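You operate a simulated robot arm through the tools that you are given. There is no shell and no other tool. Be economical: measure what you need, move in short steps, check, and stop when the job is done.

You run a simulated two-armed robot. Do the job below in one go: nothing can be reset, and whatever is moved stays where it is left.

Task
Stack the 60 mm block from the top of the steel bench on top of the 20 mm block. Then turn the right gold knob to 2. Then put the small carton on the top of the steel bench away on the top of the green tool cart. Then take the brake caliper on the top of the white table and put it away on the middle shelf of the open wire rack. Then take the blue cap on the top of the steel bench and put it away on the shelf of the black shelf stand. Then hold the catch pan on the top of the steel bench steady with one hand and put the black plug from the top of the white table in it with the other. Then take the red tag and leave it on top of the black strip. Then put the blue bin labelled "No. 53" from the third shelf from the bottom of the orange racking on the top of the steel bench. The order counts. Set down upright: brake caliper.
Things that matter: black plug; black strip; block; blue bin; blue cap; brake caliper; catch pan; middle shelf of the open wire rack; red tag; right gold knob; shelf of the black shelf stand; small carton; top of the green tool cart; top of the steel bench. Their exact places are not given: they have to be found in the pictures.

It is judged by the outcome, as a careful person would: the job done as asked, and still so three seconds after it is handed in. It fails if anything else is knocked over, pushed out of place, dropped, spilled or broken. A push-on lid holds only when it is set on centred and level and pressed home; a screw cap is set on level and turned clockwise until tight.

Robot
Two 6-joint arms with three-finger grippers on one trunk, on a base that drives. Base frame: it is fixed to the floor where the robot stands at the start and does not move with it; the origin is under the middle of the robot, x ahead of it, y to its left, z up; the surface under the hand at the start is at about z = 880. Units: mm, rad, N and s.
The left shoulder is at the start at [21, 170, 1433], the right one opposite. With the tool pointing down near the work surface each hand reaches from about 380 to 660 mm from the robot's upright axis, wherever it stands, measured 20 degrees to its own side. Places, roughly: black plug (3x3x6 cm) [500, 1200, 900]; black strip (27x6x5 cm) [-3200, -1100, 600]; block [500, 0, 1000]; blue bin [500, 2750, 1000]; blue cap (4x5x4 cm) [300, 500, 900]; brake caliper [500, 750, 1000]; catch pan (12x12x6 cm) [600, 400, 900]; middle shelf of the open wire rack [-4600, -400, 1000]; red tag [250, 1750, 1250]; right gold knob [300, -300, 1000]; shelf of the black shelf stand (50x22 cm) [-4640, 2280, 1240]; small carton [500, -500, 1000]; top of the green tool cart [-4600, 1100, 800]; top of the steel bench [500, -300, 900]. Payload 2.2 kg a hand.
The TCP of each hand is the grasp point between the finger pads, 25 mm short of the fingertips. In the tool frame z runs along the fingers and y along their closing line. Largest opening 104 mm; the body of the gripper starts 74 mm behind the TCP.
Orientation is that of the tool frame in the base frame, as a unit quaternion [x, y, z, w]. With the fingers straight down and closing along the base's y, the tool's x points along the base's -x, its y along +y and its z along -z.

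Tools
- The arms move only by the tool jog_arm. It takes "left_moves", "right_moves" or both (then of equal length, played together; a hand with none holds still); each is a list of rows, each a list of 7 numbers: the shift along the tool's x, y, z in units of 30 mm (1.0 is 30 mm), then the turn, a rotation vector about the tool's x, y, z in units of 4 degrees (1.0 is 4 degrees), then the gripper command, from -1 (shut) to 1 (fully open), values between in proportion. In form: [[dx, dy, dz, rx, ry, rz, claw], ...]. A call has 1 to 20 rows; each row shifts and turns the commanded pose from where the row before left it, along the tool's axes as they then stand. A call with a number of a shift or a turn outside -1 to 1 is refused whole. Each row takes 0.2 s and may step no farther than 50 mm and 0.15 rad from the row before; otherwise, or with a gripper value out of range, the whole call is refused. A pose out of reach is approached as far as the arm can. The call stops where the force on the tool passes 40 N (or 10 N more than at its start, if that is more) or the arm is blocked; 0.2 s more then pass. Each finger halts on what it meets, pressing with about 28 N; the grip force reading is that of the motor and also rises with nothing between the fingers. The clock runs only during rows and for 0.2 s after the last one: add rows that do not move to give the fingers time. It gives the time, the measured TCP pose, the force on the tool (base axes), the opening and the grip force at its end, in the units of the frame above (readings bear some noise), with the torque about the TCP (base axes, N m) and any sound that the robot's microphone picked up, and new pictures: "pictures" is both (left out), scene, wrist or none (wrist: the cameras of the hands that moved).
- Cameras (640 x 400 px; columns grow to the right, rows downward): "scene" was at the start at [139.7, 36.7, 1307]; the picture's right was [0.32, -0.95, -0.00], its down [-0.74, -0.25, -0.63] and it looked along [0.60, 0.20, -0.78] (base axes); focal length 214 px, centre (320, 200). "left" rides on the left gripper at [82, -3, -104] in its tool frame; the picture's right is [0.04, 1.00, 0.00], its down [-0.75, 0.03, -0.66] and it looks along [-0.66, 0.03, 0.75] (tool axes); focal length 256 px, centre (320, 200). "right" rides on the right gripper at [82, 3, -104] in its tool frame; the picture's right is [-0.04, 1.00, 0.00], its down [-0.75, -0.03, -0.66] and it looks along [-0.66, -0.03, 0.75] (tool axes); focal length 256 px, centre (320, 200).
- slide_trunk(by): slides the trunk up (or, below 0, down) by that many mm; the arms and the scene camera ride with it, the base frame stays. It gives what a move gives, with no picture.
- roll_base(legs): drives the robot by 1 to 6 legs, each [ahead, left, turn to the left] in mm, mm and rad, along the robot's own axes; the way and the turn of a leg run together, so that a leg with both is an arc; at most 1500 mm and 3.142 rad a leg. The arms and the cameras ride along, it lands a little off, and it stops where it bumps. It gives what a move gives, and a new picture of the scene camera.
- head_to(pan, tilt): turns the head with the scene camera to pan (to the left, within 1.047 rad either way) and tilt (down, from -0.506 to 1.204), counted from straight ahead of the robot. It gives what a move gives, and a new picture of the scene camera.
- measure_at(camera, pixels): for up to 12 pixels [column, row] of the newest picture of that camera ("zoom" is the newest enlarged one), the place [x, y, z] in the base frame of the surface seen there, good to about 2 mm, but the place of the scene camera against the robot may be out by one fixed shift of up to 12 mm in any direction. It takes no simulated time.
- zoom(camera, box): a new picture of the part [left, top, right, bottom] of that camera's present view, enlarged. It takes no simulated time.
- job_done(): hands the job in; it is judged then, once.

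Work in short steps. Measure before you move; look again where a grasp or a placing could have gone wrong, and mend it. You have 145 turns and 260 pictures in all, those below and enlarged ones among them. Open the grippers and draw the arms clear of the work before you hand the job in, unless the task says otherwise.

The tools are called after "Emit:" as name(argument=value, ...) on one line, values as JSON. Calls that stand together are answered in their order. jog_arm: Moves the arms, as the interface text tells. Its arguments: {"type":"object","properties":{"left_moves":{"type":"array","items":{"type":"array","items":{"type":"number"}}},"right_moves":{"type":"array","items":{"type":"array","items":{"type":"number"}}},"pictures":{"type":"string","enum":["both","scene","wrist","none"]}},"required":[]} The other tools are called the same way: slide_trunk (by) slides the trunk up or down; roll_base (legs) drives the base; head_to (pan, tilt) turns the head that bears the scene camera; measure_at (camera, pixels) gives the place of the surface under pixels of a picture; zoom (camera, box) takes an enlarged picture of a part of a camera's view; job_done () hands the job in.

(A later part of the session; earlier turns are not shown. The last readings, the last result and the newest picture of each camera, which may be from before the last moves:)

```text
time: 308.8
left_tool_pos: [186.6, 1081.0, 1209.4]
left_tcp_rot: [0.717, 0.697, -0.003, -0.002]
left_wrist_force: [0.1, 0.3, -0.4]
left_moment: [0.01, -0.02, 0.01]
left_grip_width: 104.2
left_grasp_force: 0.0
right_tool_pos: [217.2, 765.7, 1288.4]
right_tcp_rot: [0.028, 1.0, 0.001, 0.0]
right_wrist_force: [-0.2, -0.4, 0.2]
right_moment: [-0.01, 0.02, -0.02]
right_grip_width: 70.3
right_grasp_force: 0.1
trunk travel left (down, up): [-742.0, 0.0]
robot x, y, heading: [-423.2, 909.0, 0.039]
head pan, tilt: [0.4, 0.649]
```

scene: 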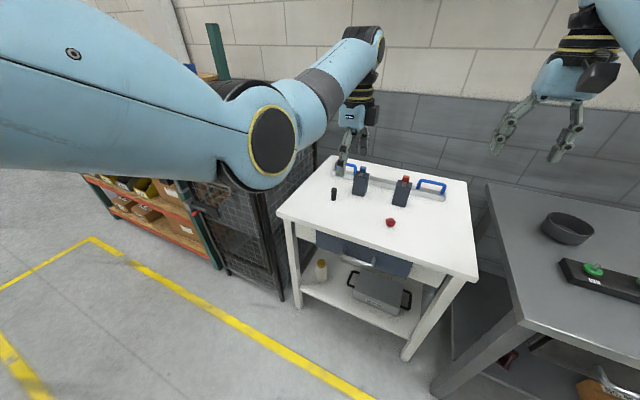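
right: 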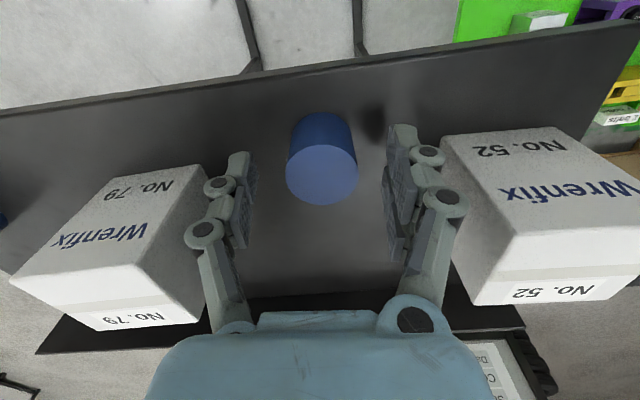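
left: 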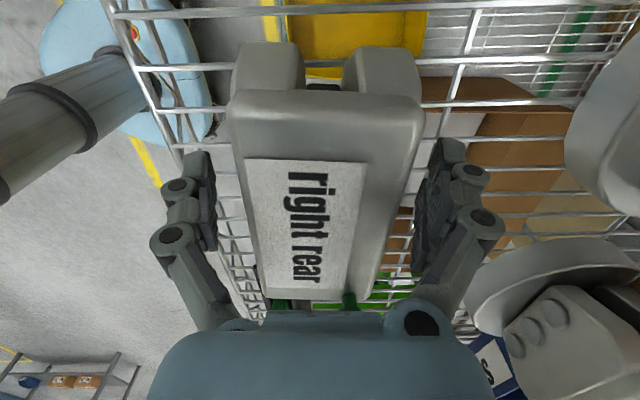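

Move so the left hand is over the plug; then lower with the trunk and look.

Emit:
measure_at(camera="scene", pixels=[[334, 190], [334, 199], [358, 182], [401, 190]])

Emit:
roll_base(legs=[[265, 145, -0.039]])

Emit:
slide_trunk(by=-130)

Emit:
jog_arm(left_moves=[[0, 0, 0, 0, 0, -0.6, 1]], pictures="wrist")

```text
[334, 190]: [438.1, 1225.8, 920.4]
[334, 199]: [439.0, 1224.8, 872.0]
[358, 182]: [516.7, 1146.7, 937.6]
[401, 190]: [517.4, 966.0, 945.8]
```

```text
time: 310.8
left_tool_pos: [457.3, 1210.2, 1210.1]
left_tcp_rot: [0.729, 0.684, -0.003, -0.002]
left_wrist_force: [0.6, 0.0, 0.4]
left_moment: [0.03, 0.01, 0.01]
left_grip_width: 104.2
left_grasp_force: 0.0
right_tool_pos: [479.0, 895.0, 1288.5]
right_tcp_rot: [0.047, 0.999, -0.002, 0.0]
right_wrist_force: [0.5, -0.1, -0.7]
right_moment: [0.01, 0.02, 0.0]
right_grip_width: 70.6
right_grasp_force: 0.0
trunk travel left (down, up): [-742.0, 0.0]
robot x, y, heading: [-154.3, 1061.6, 0.0]
head pan, tilt: [0.4, 0.649]
```

scene: 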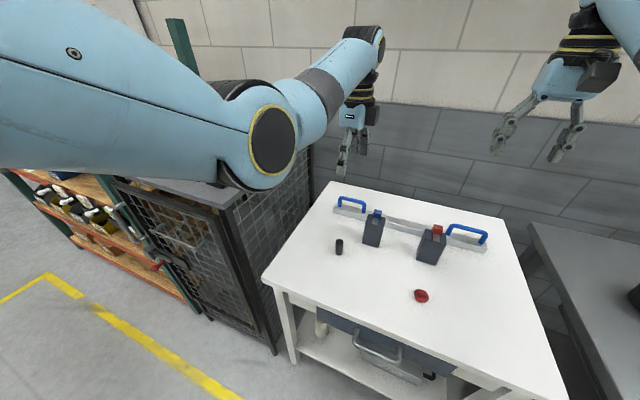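

```text
time: 312.4
left_tool_pos: [458.4, 1211.2, 1080.8]
left_tcp_rot: [0.729, 0.684, -0.002, -0.003]
left_wrist_force: [0.6, -0.2, 0.2]
left_moment: [0.01, 0.02, -0.02]
left_grip_width: 104.1
left_grasp_force: 0.1
right_tool_pos: [479.6, 895.5, 1158.7]
right_tcp_rot: [0.046, 0.999, 0.0, 0.001]
right_wrist_force: [0.3, -0.9, -0.6]
right_moment: [0.03, 0.02, 0.02]
right_grip_width: 70.0
right_grasp_force: 0.1
trunk travel left (down, up): [-612.0, 130.0]
robot x, y, heading: [-152.0, 1058.3, 0.004]
head pan, tilt: [0.4, 0.649]
```

```text
time: 312.8
left_tool_pos: [459.3, 1209.8, 1078.8]
left_tcp_rot: [0.714, 0.7, -0.003, -0.003]
left_wrist_force: [0.7, 1.1, -0.5]
left_moment: [0.0, 0.0, 0.0]
left_grip_width: 104.3
left_grasp_force: 0.0
right_tool_pos: [478.4, 896.0, 1157.7]
right_tcp_rot: [0.046, 0.999, 0.0, 0.001]
right_wrist_force: [0.6, -0.1, -0.4]
right_moment: [0.0, 0.0, 0.01]
right_grip_width: 70.0
right_grasp_force: 0.1
trunk travel left (down, up): [-612.0, 130.0]
robot x, y, heading: [-152.2, 1058.6, 0.005]
head pan, tilt: [0.4, 0.649]
```

left: 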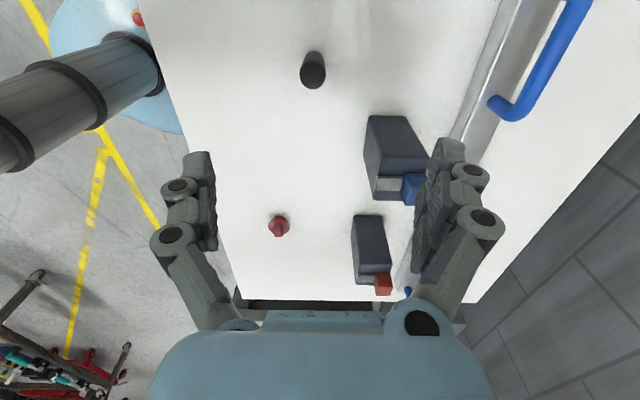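

Emit:
measure_at(camera="left", pixels=[[312, 75], [302, 72], [325, 72], [313, 85], [313, 62], [314, 54]])

Emit:
zoom(camera="left", box=[260, 30, 370, 110])

```text
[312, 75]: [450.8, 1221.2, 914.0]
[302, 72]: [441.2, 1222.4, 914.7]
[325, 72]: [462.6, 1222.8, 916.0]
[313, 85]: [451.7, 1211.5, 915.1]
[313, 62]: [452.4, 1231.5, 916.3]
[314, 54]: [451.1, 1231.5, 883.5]
```

```text
5.00 times, centred on (315, 70) of left
```

zoom: 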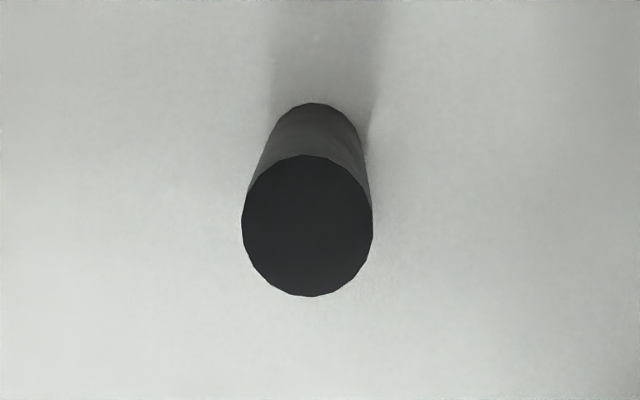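

Plug: centre (451.5,1221), top 915, tapering downward. Lower the trunk 70, then go over it.

Emit:
slide_trunk(by=-70)

Emit:
jog_arm(left_moves=[[0.38, -0.26, 0, 0, 0, 0, 0.3], [0, 0, 1, 0, 0, 0, 0.3], [0, 0, 1, 0, 0, 0, 0.3], [0, 0, 0, 0, 0, 0, 0.3]], pictures="wrist")

```text
time: 313.9
left_tool_pos: [459.3, 1210.2, 1009.5]
left_tcp_rot: [0.715, 0.699, -0.001, -0.002]
left_wrist_force: [-0.5, 0.0, 0.8]
left_moment: [-0.04, -0.01, 0.01]
left_grip_width: 104.4
left_grasp_force: 0.0
right_tool_pos: [479.2, 894.2, 1090.0]
right_tcp_rot: [0.047, 0.999, 0.0, 0.001]
right_wrist_force: [0.2, 0.2, 0.1]
right_moment: [0.02, -0.02, 0.01]
right_grip_width: 70.3
right_grasp_force: 0.2
trunk travel left (down, up): [-542.0, 200.0]
robot x, y, heading: [-156.0, 1061.1, 0.011]
head pan, tilt: [0.4, 0.649]
```

```text
time: 314.9
left_tool_pos: [450.7, 1220.9, 950.2]
left_tcp_rot: [0.715, 0.699, -0.003, -0.002]
left_wrist_force: [-0.3, -0.3, 0.1]
left_moment: [0.0, 0.03, -0.02]
left_grip_width: 67.7
left_grasp_force: 0.1
right_tool_pos: [478.9, 894.1, 1088.4]
right_tcp_rot: [0.046, 0.999, 0.0, 0.001]
right_wrist_force: [-0.6, 0.4, -0.8]
right_moment: [0.01, 0.06, -0.04]
right_grip_width: 69.8
right_grasp_force: 0.0
trunk travel left (down, up): [-542.0, 200.0]
robot x, y, heading: [-157.6, 1060.4, 0.008]
head pan, tilt: [0.4, 0.649]
```

left: 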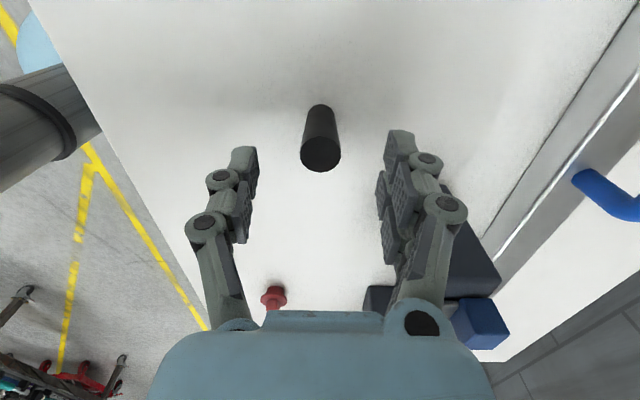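

Centred. Descend 50 mm, close, lift.

Emit:
jog_arm(left_moves=[[0, 0, 1, 0, 0, 0, 0.3], [0, 0, 0.68, 0, 0, 0, 0.3], [0, 0, 0, 0, 0, 0, -1], [0, 0, 0, 0, 0, 0, -1], [0, 0, 0, 0, 0, 0, -1], [0, 0, -1, 0, 0, 0, -1], [0, 0, -1, 0, 0, 0, -1], [0, 0, -1, 0, 0, 0, -1], [0, 0, 0, 0, 0, 0, -1]], pictures="wrist")

Emit:
slide_trunk(by=150)

```text
time: 316.9
left_tool_pos: [451.7, 1222.8, 989.3]
left_tcp_rot: [0.715, 0.699, -0.002, -0.003]
left_wrist_force: [-0.1, -0.9, -0.1]
left_moment: [-0.04, -0.01, 0.01]
left_grip_width: 23.0
left_grasp_force: 28.2
right_tool_pos: [479.0, 893.9, 1088.2]
right_tcp_rot: [0.046, 0.999, 0.0, 0.0]
right_wrist_force: [0.4, 0.0, -1.5]
right_moment: [0.01, -0.04, -0.01]
right_grip_width: 70.4
right_grasp_force: 0.0
trunk travel left (down, up): [-542.0, 200.0]
robot x, y, heading: [-153.5, 1060.3, 0.005]
head pan, tilt: [0.4, 0.649]
```

left: 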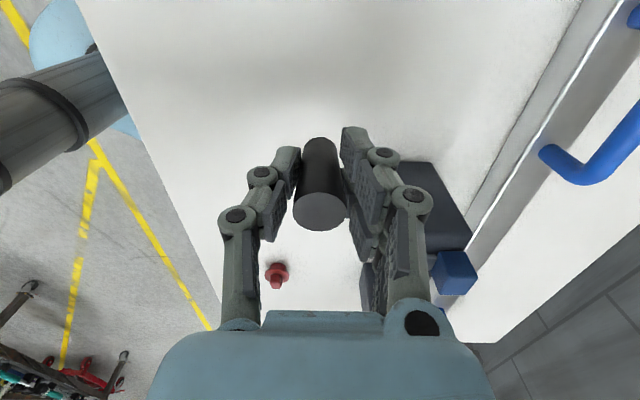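

```text
time: 318.6
left_tool_pos: [450.7, 1222.2, 1138.2]
left_tcp_rot: [0.715, 0.699, -0.002, -0.003]
left_wrist_force: [-0.7, 0.0, -0.5]
left_moment: [0.0, -0.03, -0.01]
left_grip_width: 22.7
left_grasp_force: 27.7
right_tool_pos: [480.1, 894.6, 1238.7]
right_tcp_rot: [0.047, 0.999, 0.001, 0.0]
right_wrist_force: [0.1, 0.3, -0.6]
right_moment: [0.01, 0.0, 0.02]
right_grip_width: 70.0
right_grasp_force: 0.0
trunk travel left (down, up): [-692.0, 50.0]
robot x, y, heading: [-157.1, 1063.8, 0.003]
head pan, tilt: [0.4, 0.649]
```

Plug held (bottom 39 mm below TCP). Move to face the catch pan: sideways −660, then forward.

Emit:
roll_base(legs=[[0, -660, 0], [175, 0, 0]])

Emit:
head_to(pan=0.0, tilt=0.85)

```text
time: 323.2
left_tool_pos: [576.7, 564.6, 1135.1]
left_tcp_rot: [0.708, 0.706, -0.005, -0.001]
left_wrist_force: [0.5, 2.9, -0.4]
left_moment: [-0.3, 0.06, 0.03]
left_grip_width: 22.4
left_grasp_force: 28.2
right_tool_pos: [609.4, 237.8, 1239.5]
right_tcp_rot: [0.035, 0.999, -0.002, 0.001]
right_wrist_force: [0.9, 3.2, -0.9]
right_moment: [-0.32, 0.09, -0.05]
right_grip_width: 70.4
right_grasp_force: 0.3
trunk travel left (down, up): [-692.0, 50.0]
robot x, y, heading: [-25.9, 374.9, 0.022]
head pan, tilt: [0.4, 0.649]
stopped in leg 2: the robot was blocked; the commanded pose is now the measured one
```

scene: 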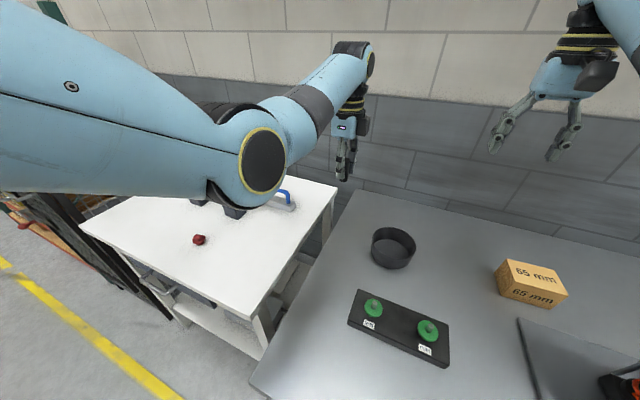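

```text
time: 324.1
left_tool_pos: [573.9, 546.7, 1140.6]
left_tcp_rot: [0.71, 0.704, -0.001, -0.003]
left_wrist_force: [0.4, -0.2, 0.0]
left_moment: [0.02, 0.0, -0.03]
left_grip_width: 22.6
left_grasp_force: 27.9
right_tool_pos: [606.8, 219.9, 1240.4]
right_tcp_rot: [0.038, 0.999, 0.002, 0.002]
right_wrist_force: [-0.9, -0.6, 0.5]
right_moment: [0.02, -0.02, 0.01]
right_grip_width: 70.1
right_grasp_force: 0.0
trunk travel left (down, up): [-692.0, 50.0]
robot x, y, heading: [-28.3, 376.7, 0.016]
head pan, tilt: [0.0, 0.85]
```

scene: 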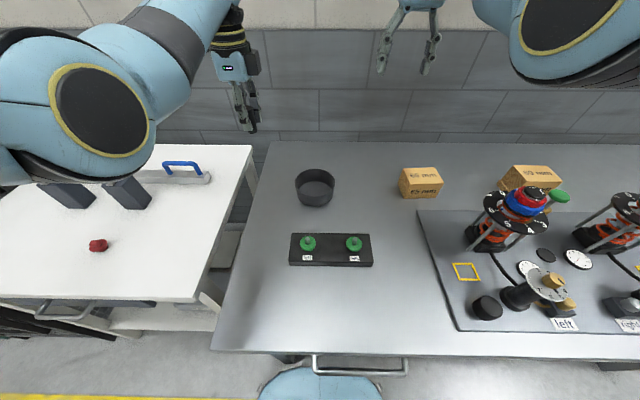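

The base touched something at x≈−26; back off 15 mm. Measure the pan.

Emit:
roll_base(legs=[[-15, 0, -0.015]])

Emit:
measure_at(camera="scene", pixels=[[316, 169], [296, 182], [335, 180], [316, 206], [316, 187], [316, 194], [330, 245]])

Emit:
zoom(camera="scene", box=[260, 140, 380, 230])

```text
time: 324.9
left_tool_pos: [564.5, 539.9, 1137.7]
left_tcp_rot: [0.714, 0.7, -0.002, -0.003]
left_wrist_force: [0.8, -0.2, 0.3]
left_moment: [0.01, 0.05, -0.03]
left_grip_width: 22.8
left_grasp_force: 28.0
right_tool_pos: [592.6, 212.5, 1237.8]
right_tcp_rot: [0.046, 0.999, 0.002, 0.0]
right_wrist_force: [0.7, -0.2, -0.6]
right_moment: [0.0, 0.05, 0.0]
right_grip_width: 70.4
right_grasp_force: 0.0
trunk travel left (down, up): [-692.0, 50.0]
robot x, y, heading: [-42.0, 377.6, 0.003]
head pan, tilt: [0.0, 0.85]
```

scene: 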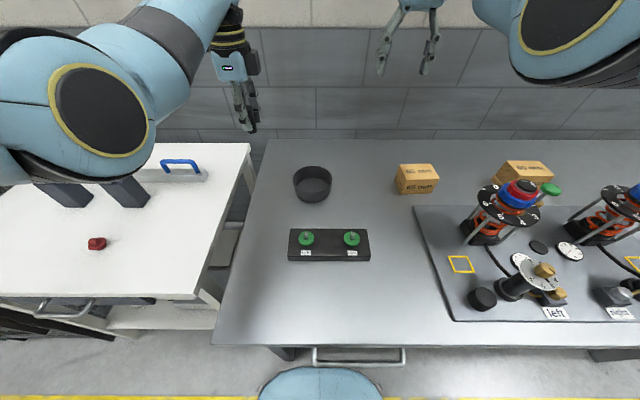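

```text
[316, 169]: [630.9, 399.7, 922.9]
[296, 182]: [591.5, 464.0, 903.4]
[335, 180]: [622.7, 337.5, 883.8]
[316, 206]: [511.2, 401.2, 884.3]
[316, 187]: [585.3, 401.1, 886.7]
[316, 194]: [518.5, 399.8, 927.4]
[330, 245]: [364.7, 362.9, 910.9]
```

```text
4.44 times, centred on (320, 185) of scene
```

zoom: 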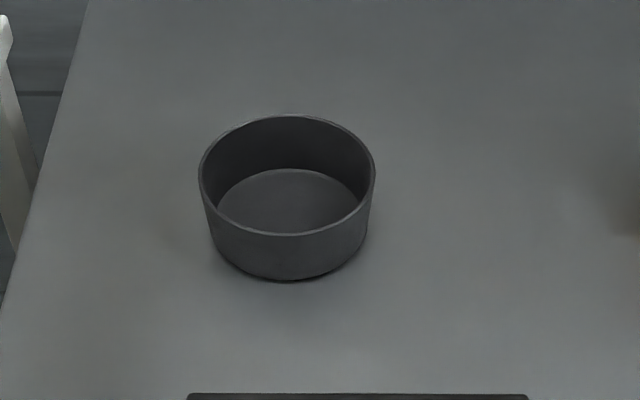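

Pan centre ≈(583,392), Ø≈120, rim ≈923, floor ≈884. Lower the trunk 150 for more reach, then bring the right hand over the pan's right wall and look.

Emit:
slide_trunk(by=-150)

Emit:
jog_arm(right_moves=[[0, 0, 0, 0, 0, -0.7, 0], [0, 0, 0, 0, 0, -0.6, 0], [0.3, 1, 0, 0, 0, 0, 0], [0, 1, 0, 0, 0, 0, 0], [0, 1, 0.5, 0, 0, 0, 0], [0, 0.9, 1, 0, 0, 0, 0], [0, 0, 0, 0, 0, 0, 0]], pictures="both")

```text
time: 326.6
left_tool_pos: [562.8, 540.1, 988.3]
left_tcp_rot: [0.715, 0.699, -0.001, -0.004]
left_wrist_force: [0.7, 0.0, 0.4]
left_moment: [-0.01, 0.0, 0.0]
left_grip_width: 22.7
left_grasp_force: 27.9
right_tool_pos: [590.3, 212.1, 1090.0]
right_tcp_rot: [0.046, 0.999, 0.002, 0.002]
right_wrist_force: [0.1, -0.5, -0.5]
right_moment: [-0.04, -0.01, 0.0]
right_grip_width: 70.2
right_grasp_force: 0.1
trunk travel left (down, up): [-542.0, 200.0]
robot x, y, heading: [-44.0, 371.6, 0.001]
head pan, tilt: [0.0, 0.85]
```

```text
time: 328.2
left_tool_pos: [563.4, 538.2, 987.3]
left_tcp_rot: [0.714, 0.7, -0.001, -0.004]
left_wrist_force: [0.2, -0.9, -0.1]
left_moment: [0.01, 0.0, 0.03]
left_grip_width: 22.7
left_grasp_force: 27.5
right_tool_pos: [582.3, 328.4, 1044.0]
right_tcp_rot: [0.0, 1.0, 0.001, 0.002]
right_wrist_force: [0.3, -0.2, -0.3]
right_moment: [-0.01, -0.02, -0.03]
right_grip_width: 52.1
right_grasp_force: 0.0
trunk travel left (down, up): [-542.0, 200.0]
robot x, y, heading: [-46.7, 377.1, 0.002]
head pan, tilt: [0.0, 0.85]
```

scene: 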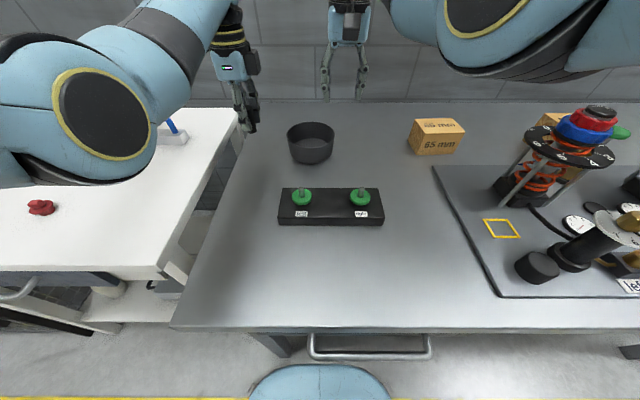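
right: 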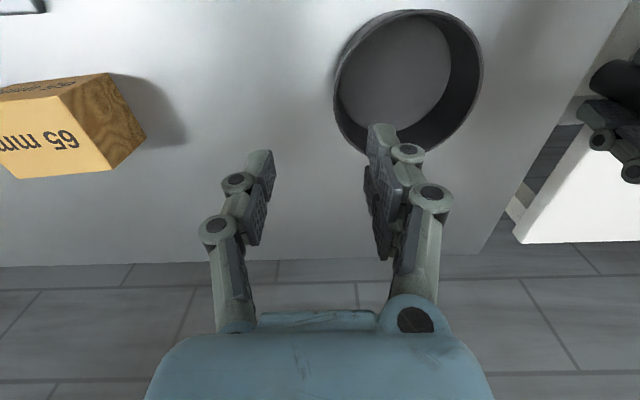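

Emit:
measure_at(camera="right", pixels=[[337, 90], [340, 70], [480, 85], [440, 12], [395, 12], [345, 130], [435, 148], [400, 70], [335, 110], [355, 90]])

Emit:
zoom(camera="right", box=[310, 0, 510, 160])

```text
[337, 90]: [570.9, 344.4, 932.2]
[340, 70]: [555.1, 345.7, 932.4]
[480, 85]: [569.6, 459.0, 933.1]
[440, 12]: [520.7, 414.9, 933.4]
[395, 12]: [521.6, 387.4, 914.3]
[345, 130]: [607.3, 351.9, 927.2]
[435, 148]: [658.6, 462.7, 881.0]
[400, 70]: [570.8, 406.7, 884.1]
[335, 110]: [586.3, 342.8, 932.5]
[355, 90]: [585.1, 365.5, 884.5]
```

```text
2.50 times, centred on (410, 80) of right
```

zoom: 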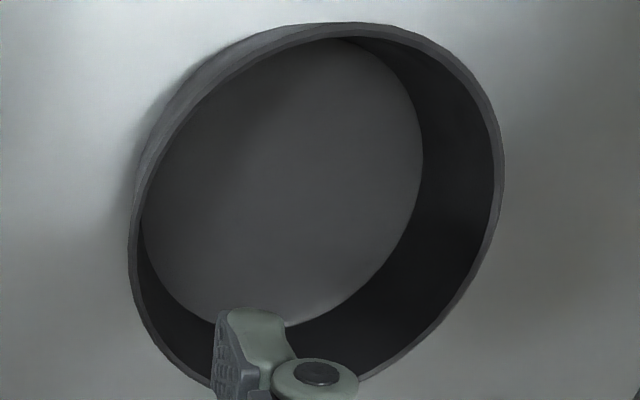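

Pan rim z 933, centre (581,401), radius 60; right wall at y≈343. Lower the right hand astride the wall to z≈922 and close gently.

Emit:
jog_arm(right_moves=[[0.03, 0.5, 0, 0, 0, 0, 0], [0, 0, 1, 0, 0, 0, 0], [0, 0, 1, 0, 0, 0, 0], [0, 0, 1, 0, 0, 0, 0], [0, 0, 1, 0, 0, 0, 0], [0, 0, 0.05, 0, 0, 0, 0], [0, 0, 0, 0, 0, 0, 0]], pictures="wrist")

```text
time: 329.8
left_tool_pos: [562.7, 539.6, 989.1]
left_tcp_rot: [0.714, 0.7, -0.002, -0.003]
left_wrist_force: [-0.1, 0.8, -0.2]
left_moment: [-0.04, 0.0, -0.05]
left_grip_width: 22.8
left_grasp_force: 28.3
right_tool_pos: [574.4, 338.4, 923.7]
right_tcp_rot: [0.0, 1.0, 0.002, 0.003]
right_wrist_force: [-0.1, 0.6, -0.2]
right_moment: [0.04, -0.02, -0.04]
right_grip_width: 52.0
right_grasp_force: 0.0
right hand out of reach, approached as far as the arm can: row 5
trunk travel left (down, up): [-542.0, 200.0]
robot x, y, heading: [-43.0, 372.9, 0.006]
head pan, tilt: [0.0, 0.85]
```

right: 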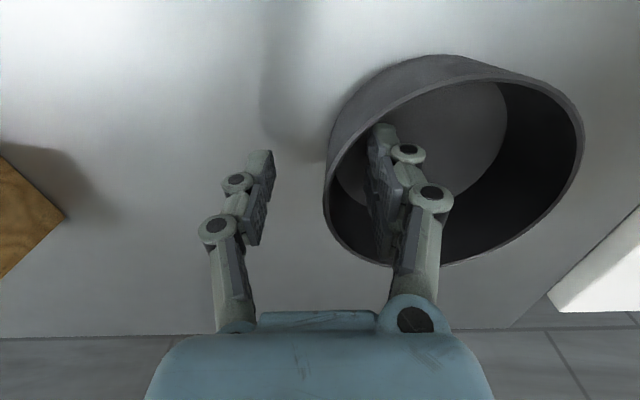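

Nearly there; nudge 3 mm toward the wall centre and close.

Emit:
jog_arm(right_moves=[[0.1, 0.12, 0, 0, 0, 0, 0], [0, 0, 0, 0, 0, 0, -1], [0, 0, 0, 0, 0, 0, -1], [0, 0, 0, 0, 0, 0, -1]], pictures="wrist")

```text
time: 330.8
left_tool_pos: [563.0, 539.0, 989.2]
left_tcp_rot: [0.715, 0.7, -0.001, -0.004]
left_wrist_force: [-0.1, -0.2, 0.1]
left_moment: [0.02, 0.0, -0.01]
left_grip_width: 22.6
left_grasp_force: 28.1
right_tool_pos: [571.3, 343.0, 924.9]
right_tcp_rot: [0.0, 1.0, 0.002, 0.0]
right_wrist_force: [-0.7, 0.0, 0.5]
right_moment: [0.01, 0.09, -0.01]
right_grip_width: 12.5
right_grasp_force: 27.9
trunk travel left (down, up): [-542.0, 200.0]
robot x, y, heading: [-44.4, 374.2, 0.004]
head pan, tilt: [0.0, 0.85]
```

right: 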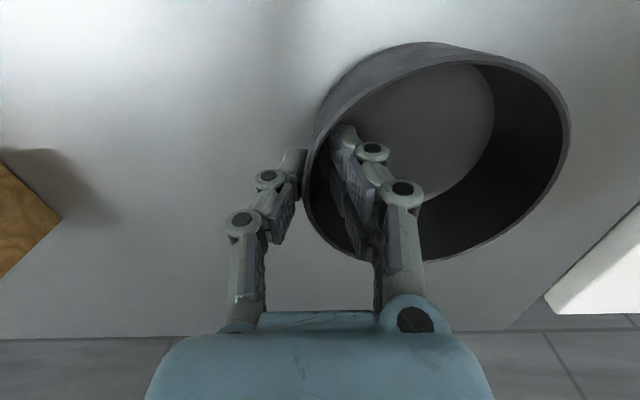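

Pan is held. Now bring the left hand to y≈475, raise 20 mm and tilt it 25° (wrist away to the left) so the two hands stay clear.

Emit:
jog_arm(left_moves=[[-0.7, 0.27, -0.67, 0, 0, -0.3, -1], [-0.7, 0.26, 0, 0, 0, 0, -1], [-0.73, 0, 0, 0, 0, 0, -1], [0, 0, 0, 0, -1, 0, -1], [0, 0, 0, 0, -1, 0, -1], [0, 0, 0, 0, -1, 0, -1], [0, 0, 0, 0, -1, 0, -1], [0, 0, 0, 0, -1, 0, -1], [0, 0, 0, 0, -1, 0, -1], [0, 0, 0, 0, -0.25, 0, -1], [0, 0, 0, 0, 0, 0, -1]], pictures="both")

```text
time: 333.2
left_tool_pos: [577.3, 475.9, 1007.8]
left_tcp_rot: [0.69, 0.691, -0.154, 0.151]
left_wrist_force: [0.7, -0.3, 0.6]
left_moment: [-0.01, 0.02, -0.01]
left_grip_width: 22.6
left_grasp_force: 28.1
right_tool_pos: [572.0, 342.7, 924.1]
right_tcp_rot: [0.0, 1.0, 0.001, 0.0]
right_wrist_force: [0.7, -0.1, -0.2]
right_moment: [0.03, 0.04, -0.04]
right_grip_width: 12.0
right_grasp_force: 27.7
trunk travel left (down, up): [-542.0, 200.0]
robot x, y, heading: [-42.6, 373.9, 0.002]
head pan, tilt: [0.0, 0.85]
```

scene: 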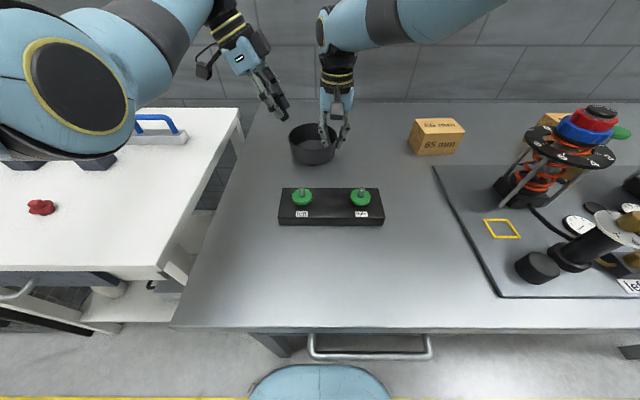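
left: 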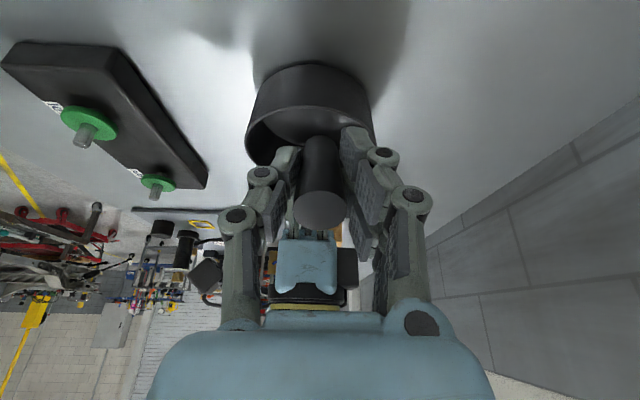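

Move 51 mm toward the pan centre, then straight down ~70 mm (in tilted-frame components), keeping the right hand gripping.

Emit:
jog_arm(left_moves=[[-0.77, 0, 0.36, 0, 0, 0, -1], [-0.77, 0, 0.36, 0, 0, 0, -1], [0, 0, 0, 0, 0, 0, -1]], pictures="both")

```text
time: 334.0
left_tool_pos: [578.5, 425.2, 1007.8]
left_tcp_rot: [0.69, 0.691, -0.155, 0.15]
left_wrist_force: [0.4, 0.0, -0.3]
left_moment: [0.03, 0.0, -0.01]
left_grip_width: 22.5
left_grasp_force: 28.1
right_tool_pos: [571.2, 343.7, 924.6]
right_tcp_rot: [0.0, 1.0, 0.001, -0.001]
right_wrist_force: [0.0, 0.0, -0.7]
right_moment: [0.04, 0.01, -0.01]
right_grip_width: 12.2
right_grasp_force: 28.7
trunk travel left (down, up): [-542.0, 200.0]
robot x, y, heading: [-39.2, 372.7, 0.002]
head pan, tilt: [0.0, 0.85]
```

scene: 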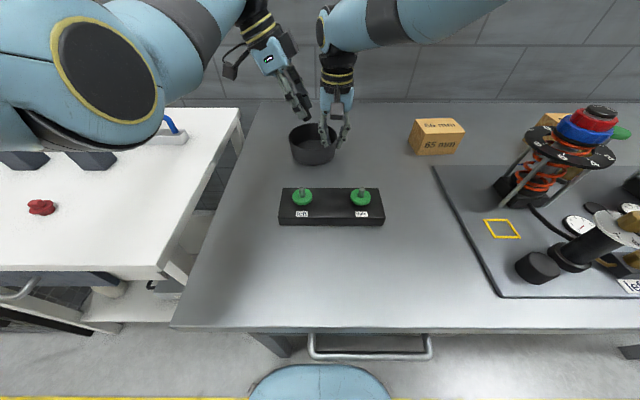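
left: 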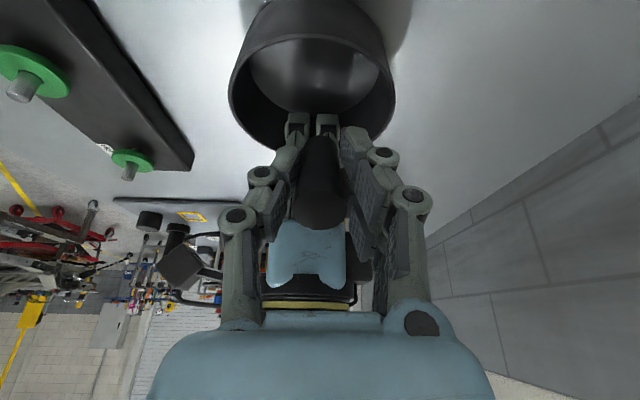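

Clearances hold. Descend ~68 mm in three steps.

Emit:
jog_arm(left_moves=[[0.34, 0, 0.72, 0, 0, 0, -1], [0.34, 0, 0.72, 0, 0, 0, -1], [0.28, 0, 0.6, 0, 0, 0, -1], [0, 0, 0, 0, 0, 0, -1]], pictures="both")

```text
time: 335.0
left_tool_pos: [575.9, 422.7, 944.2]
left_tcp_rot: [0.691, 0.689, -0.155, 0.153]
left_wrist_force: [-3.7, -14.9, 17.9]
left_moment: [0.11, -0.46, -0.36]
left_grip_width: 22.6
left_grasp_force: 28.2
right_tool_pos: [571.5, 343.0, 926.9]
right_tcp_rot: [0.0, 1.0, 0.003, 0.003]
right_wrist_force: [6.0, 10.8, 3.5]
right_moment: [0.16, 0.17, -0.23]
right_grip_width: 12.2
right_grasp_force: 28.3
trunk travel left (down, up): [-542.0, 200.0]
robot x, y, heading: [-45.0, 373.1, 0.005]
head pan, tilt: [0.0, 0.85]
```

scene: 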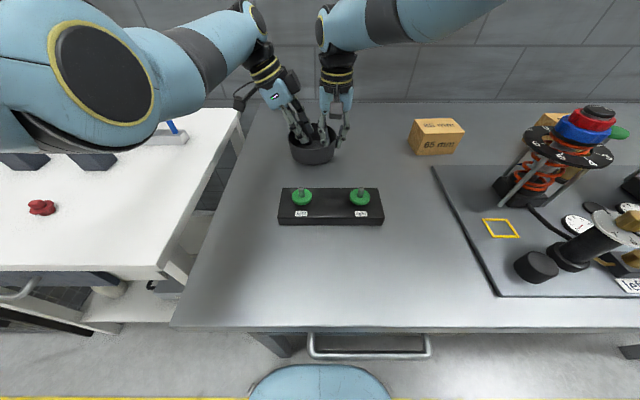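
left: 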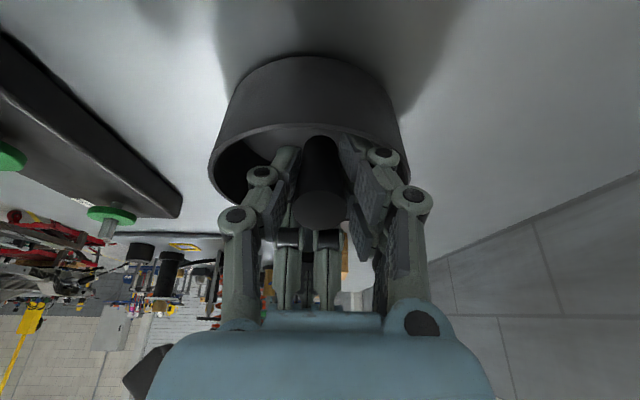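

Contact force of ~20 N appeared at z 944 (plug already inside the pan). Ease up 3 mm and see.

Emit:
jog_arm(left_moves=[[-0.04, 0, -0.09, 0, 0, 0, -1], [0, 0, 0, 0, 0, 0, -1]], pictures="none")

Emit:
zoom(camera="scene", box=[260, 70, 370, 180])

Emit:
zoom(camera="right", box=[240, 0, 620, 300])

```text
time: 335.6
left_tool_pos: [575.3, 422.5, 945.0]
left_tcp_rot: [0.69, 0.69, -0.156, 0.15]
left_wrist_force: [-4.9, -22.8, 7.4]
left_moment: [-0.18, -0.13, -0.5]
left_grip_width: 22.3
left_grasp_force: 28.4
right_tool_pos: [572.0, 344.6, 926.0]
right_tcp_rot: [0.0, 1.0, 0.002, 0.001]
right_wrist_force: [6.4, 18.3, 9.9]
right_moment: [0.68, -0.04, -0.01]
right_grip_width: 12.4
right_grasp_force: 27.4
trunk travel left (down, up): [-542.0, 200.0]
robot x, y, heading: [-41.9, 372.7, 0.007]
head pan, tilt: [0.0, 0.85]
```

```text
3.64 times, centred on (315, 125) of scene
```

zoom: 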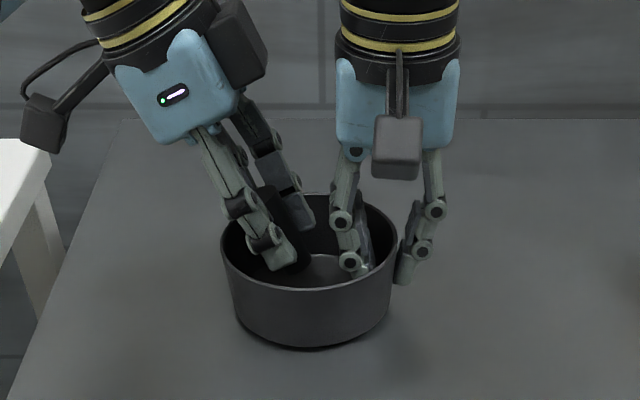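

```text
1.33 times, centred on (430, 150) of right
```

zoom: 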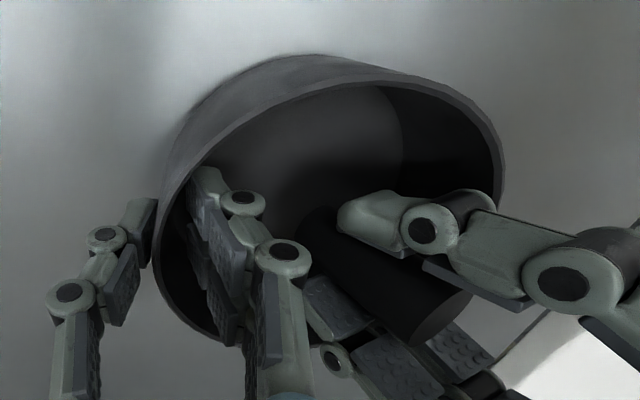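

The left finger leans on the pan's left rim. Shift it 8 mm inward (−y), which relieves it, then open slightly to release the plug.

Emit:
jog_arm(left_moves=[[-0.28, 0, 0.06, 0, 0, 0, -1], [0, 0, 0, 0, 0, 0, -1]], pictures="none")

```text
time: 336.2
left_tool_pos: [577.9, 418.7, 945.4]
left_tcp_rot: [0.689, 0.692, -0.153, 0.148]
left_wrist_force: [-4.9, -3.5, 0.6]
left_moment: [-0.04, 0.02, 0.0]
left_grip_width: 22.3
left_grasp_force: 28.5
right_tool_pos: [570.9, 343.4, 924.5]
right_tcp_rot: [0.0, 1.0, 0.0, 0.0]
right_wrist_force: [5.4, 5.8, 6.1]
right_moment: [0.35, -0.37, -0.21]
right_grip_width: 12.5
right_grasp_force: 28.0
trunk travel left (down, up): [-542.0, 200.0]
robot x, y, heading: [-40.8, 375.3, 0.003]
head pan, tilt: [0.0, 0.85]
```

Force relieved. Try a further 10 mm down.

Emit:
jog_arm(left_moves=[[0.0, 0, 0.16, 0, 0, 0, -1], [0.0, 0, 0.16, 0, 0, 0, -1], [0, 0, 0, 0, 0, 0, -1]], pictures="none")

```text
time: 337.0
left_tool_pos: [576.4, 412.3, 936.8]
left_tcp_rot: [0.69, 0.691, -0.154, 0.15]
left_wrist_force: [0.4, -0.1, -0.2]
left_moment: [0.03, 0.02, -0.01]
left_grip_width: 22.3
left_grasp_force: 27.1
right_tool_pos: [570.7, 342.7, 923.5]
right_tcp_rot: [0.0, 1.0, 0.0, -0.001]
right_wrist_force: [1.5, -1.9, 5.0]
right_moment: [-0.03, -0.24, -0.05]
right_grip_width: 12.3
right_grasp_force: 28.3
trunk travel left (down, up): [-542.0, 200.0]
robot x, y, heading: [-41.8, 375.3, 0.004]
head pan, tilt: [0.0, 0.85]
```

Free of contact. 8 mm more, then open to ~45 mm.

Emit:
jog_arm(left_moves=[[0.1, 0, 0.22, 0, 0, 0, -1], [0, 0, 0, 0, 0, 0, -1], [0, 0, 0, 0, 0, 0, -0.4], [0, 0, 0, 0, 0, 0, -0.2], [0, 0, 0, 0, 0, 0, -0.15], [0, 0, 0, 0, 0, 0, -0.15]], pictures="both")

```text
time: 338.4
left_tool_pos: [576.5, 411.3, 929.6]
left_tcp_rot: [0.691, 0.69, -0.155, 0.15]
left_wrist_force: [-11.0, -11.6, 1.7]
left_moment: [0.06, -0.06, -0.13]
left_grip_width: 39.4
left_grasp_force: 0.1
right_tool_pos: [571.7, 344.2, 926.2]
right_tcp_rot: [0.0, 1.0, 0.001, 0.001]
right_wrist_force: [11.4, 10.8, 3.7]
right_moment: [0.4, -0.05, -0.59]
right_grip_width: 12.4
right_grasp_force: 27.9
trunk travel left (down, up): [-542.0, 200.0]
robot x, y, heading: [-41.5, 376.1, 0.0]
head pan, tilt: [0.0, 0.85]
```

scene: 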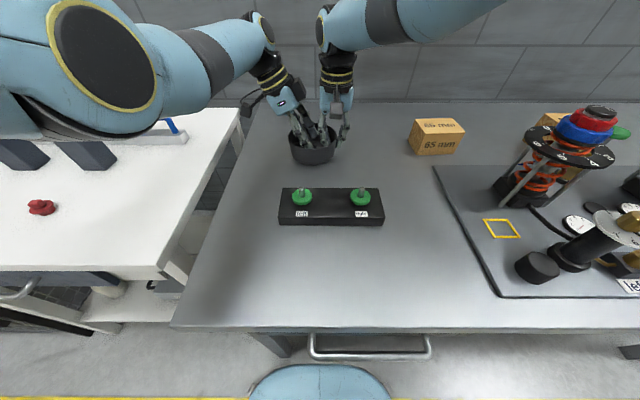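
left: 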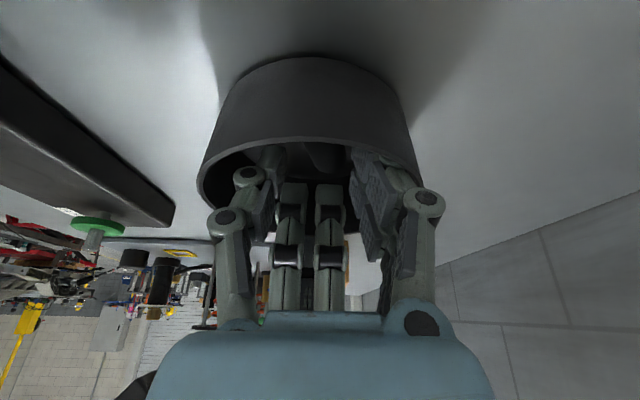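

Plug released into the pan. Withdraw the left hand straight up, then away.

Emit:
jog_arm(left_moves=[[-0.1, 0, -0.1, 0, 0, 0, -0.2], [-0.42, 0, -0.9, 0, 0, 0, -0.2], [-0.42, 0, -0.9, 0, 0, 0, -0.2], [-0.42, 0, -0.9, 0, 0, 0, -0.2], [0, 0, -1, 0, 0, 0, -0.2], [0, 0, 0, 0, 0, 0, -0.2]], pictures="both")

Emit:
zoom(camera="right", box=[240, 0, 620, 300])

```text
time: 339.8
left_tool_pos: [577.7, 425.3, 1049.9]
left_tcp_rot: [0.69, 0.692, -0.154, 0.149]
left_wrist_force: [-0.7, 0.0, 0.7]
left_moment: [0.02, -0.01, 0.01]
left_grip_width: 41.6
left_grasp_force: 0.1
right_tool_pos: [571.6, 342.9, 924.4]
right_tcp_rot: [-0.001, 1.0, 0.001, -0.001]
right_wrist_force: [-0.7, 0.2, 0.3]
right_moment: [-0.08, -0.04, -0.03]
right_grip_width: 12.3
right_grasp_force: 28.2
trunk travel left (down, up): [-542.0, 200.0]
robot x, y, heading: [-40.4, 372.0, 0.008]
head pan, tilt: [0.0, 0.85]
```

scene: 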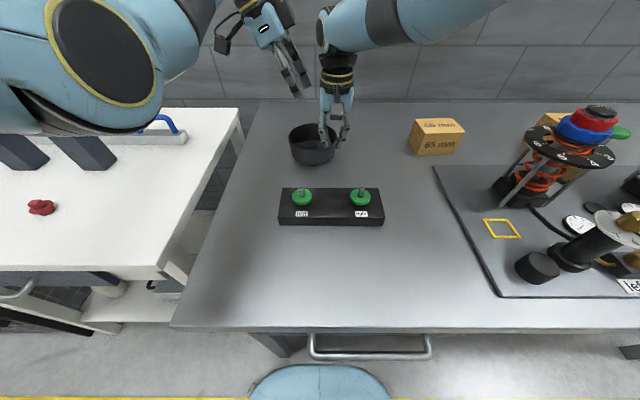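
left: 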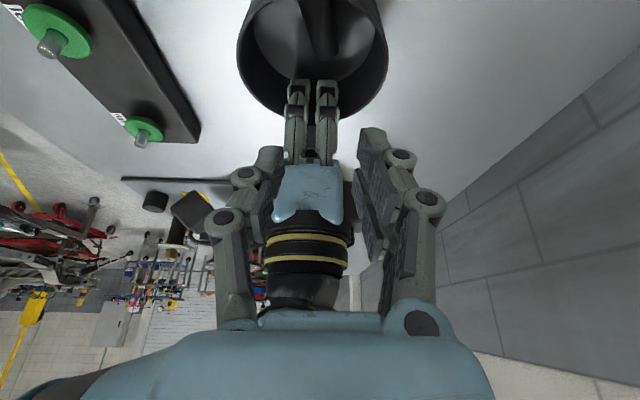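

```text
1.33 times, centred on (430, 150) of right
```

zoom: 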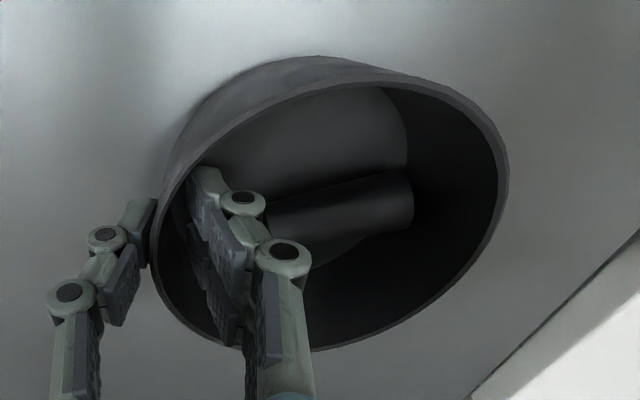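

Plug lies in the pan. Open the right hand slightly and rise; move the left hand away and level it.

Emit:
jog_arm(left_moves=[[0.9, 0, -0.42, 0, 0, 0, 0], [0.9, 0, -0.42, 0, 0, 0, 0], [0.9, 0, -0.42, 0, 0, 0, 0], [0.9, 0, -0.42, 0, 0, 0, 0], [0, 0, 0, 0, 1, 0, 0], [0, 0, 0, 0, 1, 0, 0], [0, 0, 0, 0, 1, 0, 0], [0, 0, 0, 0, 1, 0, 0], [0, 0, 0, 0, 1, 0, 0], [0, 0, 0, 0, 1, 0, 0], [0, 0, 0, 0, 0.25, 0, 0]], right_moves=[[0, 0, 0, 0, 0, 0, -0.45], [0, 0, 0, 0, 0, 0, -0.45], [0, 0, 0, 0, 0, 0, -0.45], [0, 0, -0.5, 0, 0, 0, -0.45], [0, 0, -1, 0, 0, 0, -0.45], [0, 0, -1, 0, 0, 0, -0.45], [0, 0, -1, 0, 0, 0, -0.45], [0, 0, -1, 0, 0, 0, -0.45], [0, 0, 0, 0, 0, 0, 0], [0, 0, 0, 0, 0, 0, 0], [0, 0, 0, 0, 0, 0, 0]], pictures="wrist")

```text
time: 342.2
left_tool_pos: [579.7, 543.1, 1051.2]
left_tcp_rot: [0.708, 0.707, -0.001, -0.004]
left_wrist_force: [0.0, 0.4, -0.4]
left_moment: [0.0, 0.0, 0.01]
left_grip_width: 52.2
left_grasp_force: 0.1
right_tool_pos: [600.0, 352.6, 1051.9]
right_tcp_rot: [0.0, 1.0, 0.0, 0.0]
right_wrist_force: [-0.2, -0.5, 0.1]
right_moment: [0.01, 0.01, 0.04]
right_grip_width: 51.9
right_grasp_force: 0.0
right hand out of reach, approached as far as the arm can: row 4, 5, 6, 7, 8
trunk travel left (down, up): [-542.0, 200.0]
robot x, y, heading: [-40.0, 375.7, 0.004]
head pan, tilt: [0.0, 0.85]
```

right: 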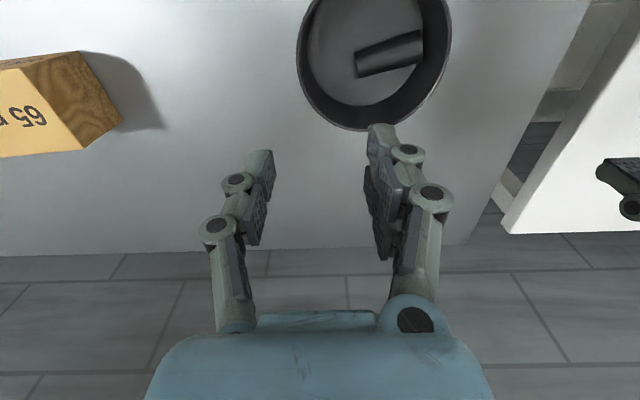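
left: 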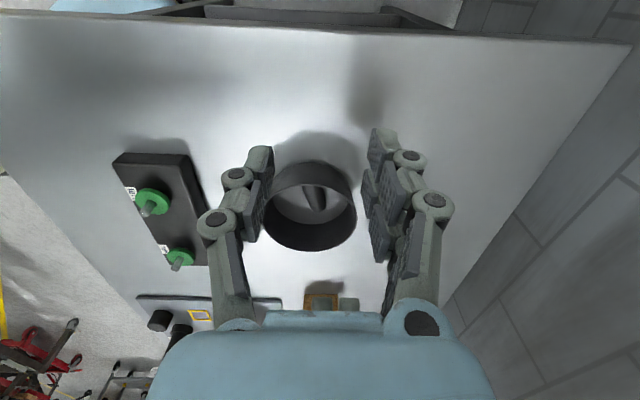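

Task 6 done. Now find the red tag near (250,1750,1250): raise, back off and look left.

Emit:
slide_trunk(by=195)

Emit:
roll_base(legs=[[-450, 0, 0], [0, 700, 0]])

Emit:
head_to(pan=0.65, tilt=0.15)

```text
time: 344.3
left_tool_pos: [579.2, 542.3, 1245.2]
left_tcp_rot: [0.707, 0.707, -0.002, -0.003]
left_wrist_force: [0.6, 0.0, 0.1]
left_moment: [0.02, 0.02, -0.05]
left_grip_width: 52.3
left_grasp_force: 0.2
right_tool_pos: [598.1, 353.0, 1246.3]
right_tcp_rot: [0.001, 1.0, 0.002, 0.001]
right_wrist_force: [0.1, 0.1, -0.6]
right_moment: [-0.01, -0.01, 0.03]
right_grip_width: 51.8
right_grasp_force: 0.2
trunk travel left (down, up): [-737.0, 5.0]
robot x, y, heading: [-42.5, 378.8, 0.004]
head pan, tilt: [0.0, 0.85]
```

```text
time: 350.6
left_tool_pos: [125.7, 1257.7, 1245.5]
left_tcp_rot: [0.706, 0.708, -0.002, -0.003]
left_wrist_force: [0.8, 1.0, 1.4]
left_moment: [-0.02, -0.02, -0.02]
left_grip_width: 51.9
left_grasp_force: 0.1
right_tool_pos: [146.7, 1069.3, 1246.9]
right_tcp_rot: [0.0, 1.0, 0.002, 0.002]
right_wrist_force: [-0.1, 0.4, 0.1]
right_moment: [0.01, 0.02, -0.02]
right_grip_width: 52.2
right_grasp_force: 0.1
trunk travel left (down, up): [-737.0, 5.0]
robot x, y, heading: [-491.8, 1088.7, 0.006]
head pan, tilt: [0.0, 0.85]
```

scene: 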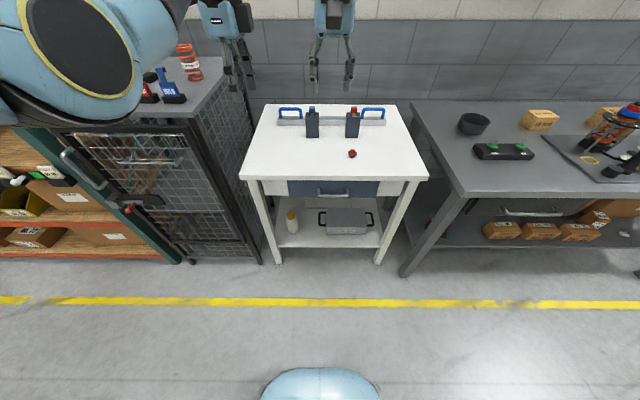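

```text
time: 351.6
left_tool_pos: [126.5, 1257.1, 1245.8]
left_tcp_rot: [0.706, 0.708, -0.001, -0.004]
left_wrist_force: [0.6, -0.2, 0.8]
left_moment: [-0.03, 0.02, -0.01]
left_grip_width: 52.1
left_grasp_force: 0.1
right_tool_pos: [147.2, 1068.8, 1248.5]
right_tcp_rot: [-0.001, 1.0, 0.003, 0.002]
right_wrist_force: [-0.2, 0.3, 0.6]
right_moment: [-0.04, -0.04, 0.0]
right_grip_width: 52.1
right_grasp_force: 0.1
trunk travel left (down, up): [-737.0, 5.0]
robot x, y, heading: [-497.7, 1089.3, 0.007]
head pan, tilt: [0.649, 0.15]
```

scene: 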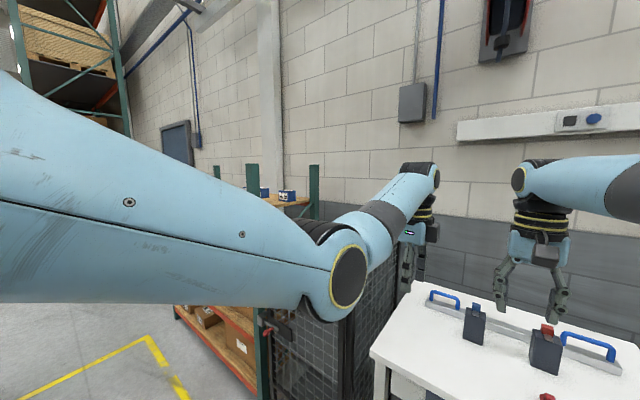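

Something red hangs at the cage door. Shift left to face it.

Emit:
roll_base(legs=[[-100, 650, 0]])

Emit:
head_to(pan=0.1, tilt=0.5)

```text
time: 355.3
left_tool_pos: [15.9, 1919.1, 1244.6]
left_tcp_rot: [0.703, 0.712, -0.002, -0.004]
left_wrist_force: [0.7, 0.5, -0.7]
left_moment: [0.0, -0.02, 0.02]
left_grip_width: 52.2
left_grasp_force: 0.0
right_tool_pos: [38.2, 1730.5, 1247.0]
right_tcp_rot: [-0.007, 1.0, 0.003, 0.002]
right_wrist_force: [-0.1, -0.2, -0.5]
right_moment: [-0.01, 0.02, 0.0]
right_grip_width: 52.2
right_grasp_force: 0.1
trunk travel left (down, up): [-737.0, 5.0]
robot x, y, heading: [-605.5, 1743.4, 0.016]
head pan, tilt: [0.649, 0.15]
```

scene: 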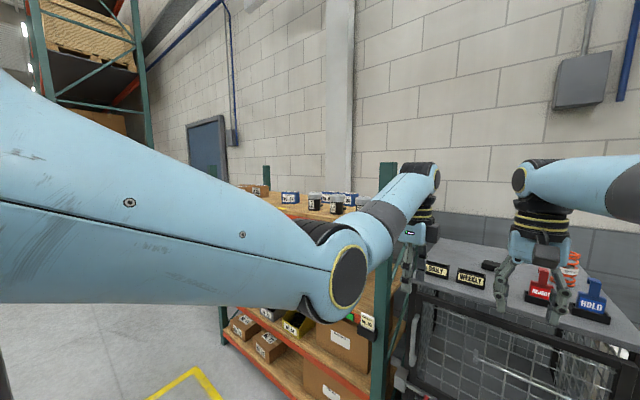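

```text
time: 356.3
left_tool_pos: [15.8, 1919.5, 1245.3]
left_tcp_rot: [0.702, 0.712, -0.002, -0.003]
left_wrist_force: [-0.1, 0.1, -1.7]
left_moment: [-0.02, -0.04, 0.01]
left_grip_width: 51.6
left_grasp_force: 0.0
right_tool_pos: [37.7, 1729.5, 1248.5]
right_tcp_rot: [-0.007, 1.0, 0.001, 0.001]
right_wrist_force: [-0.4, 0.3, -0.5]
right_moment: [-0.02, 0.02, 0.03]
right_grip_width: 52.1
right_grasp_force: 0.1
trunk travel left (down, up): [-737.0, 5.0]
robot x, y, heading: [-603.5, 1740.8, 0.022]
head pan, tilt: [0.099, 0.499]
```

scene: 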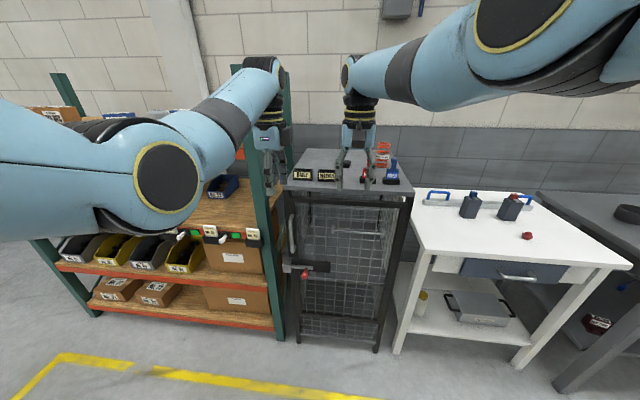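

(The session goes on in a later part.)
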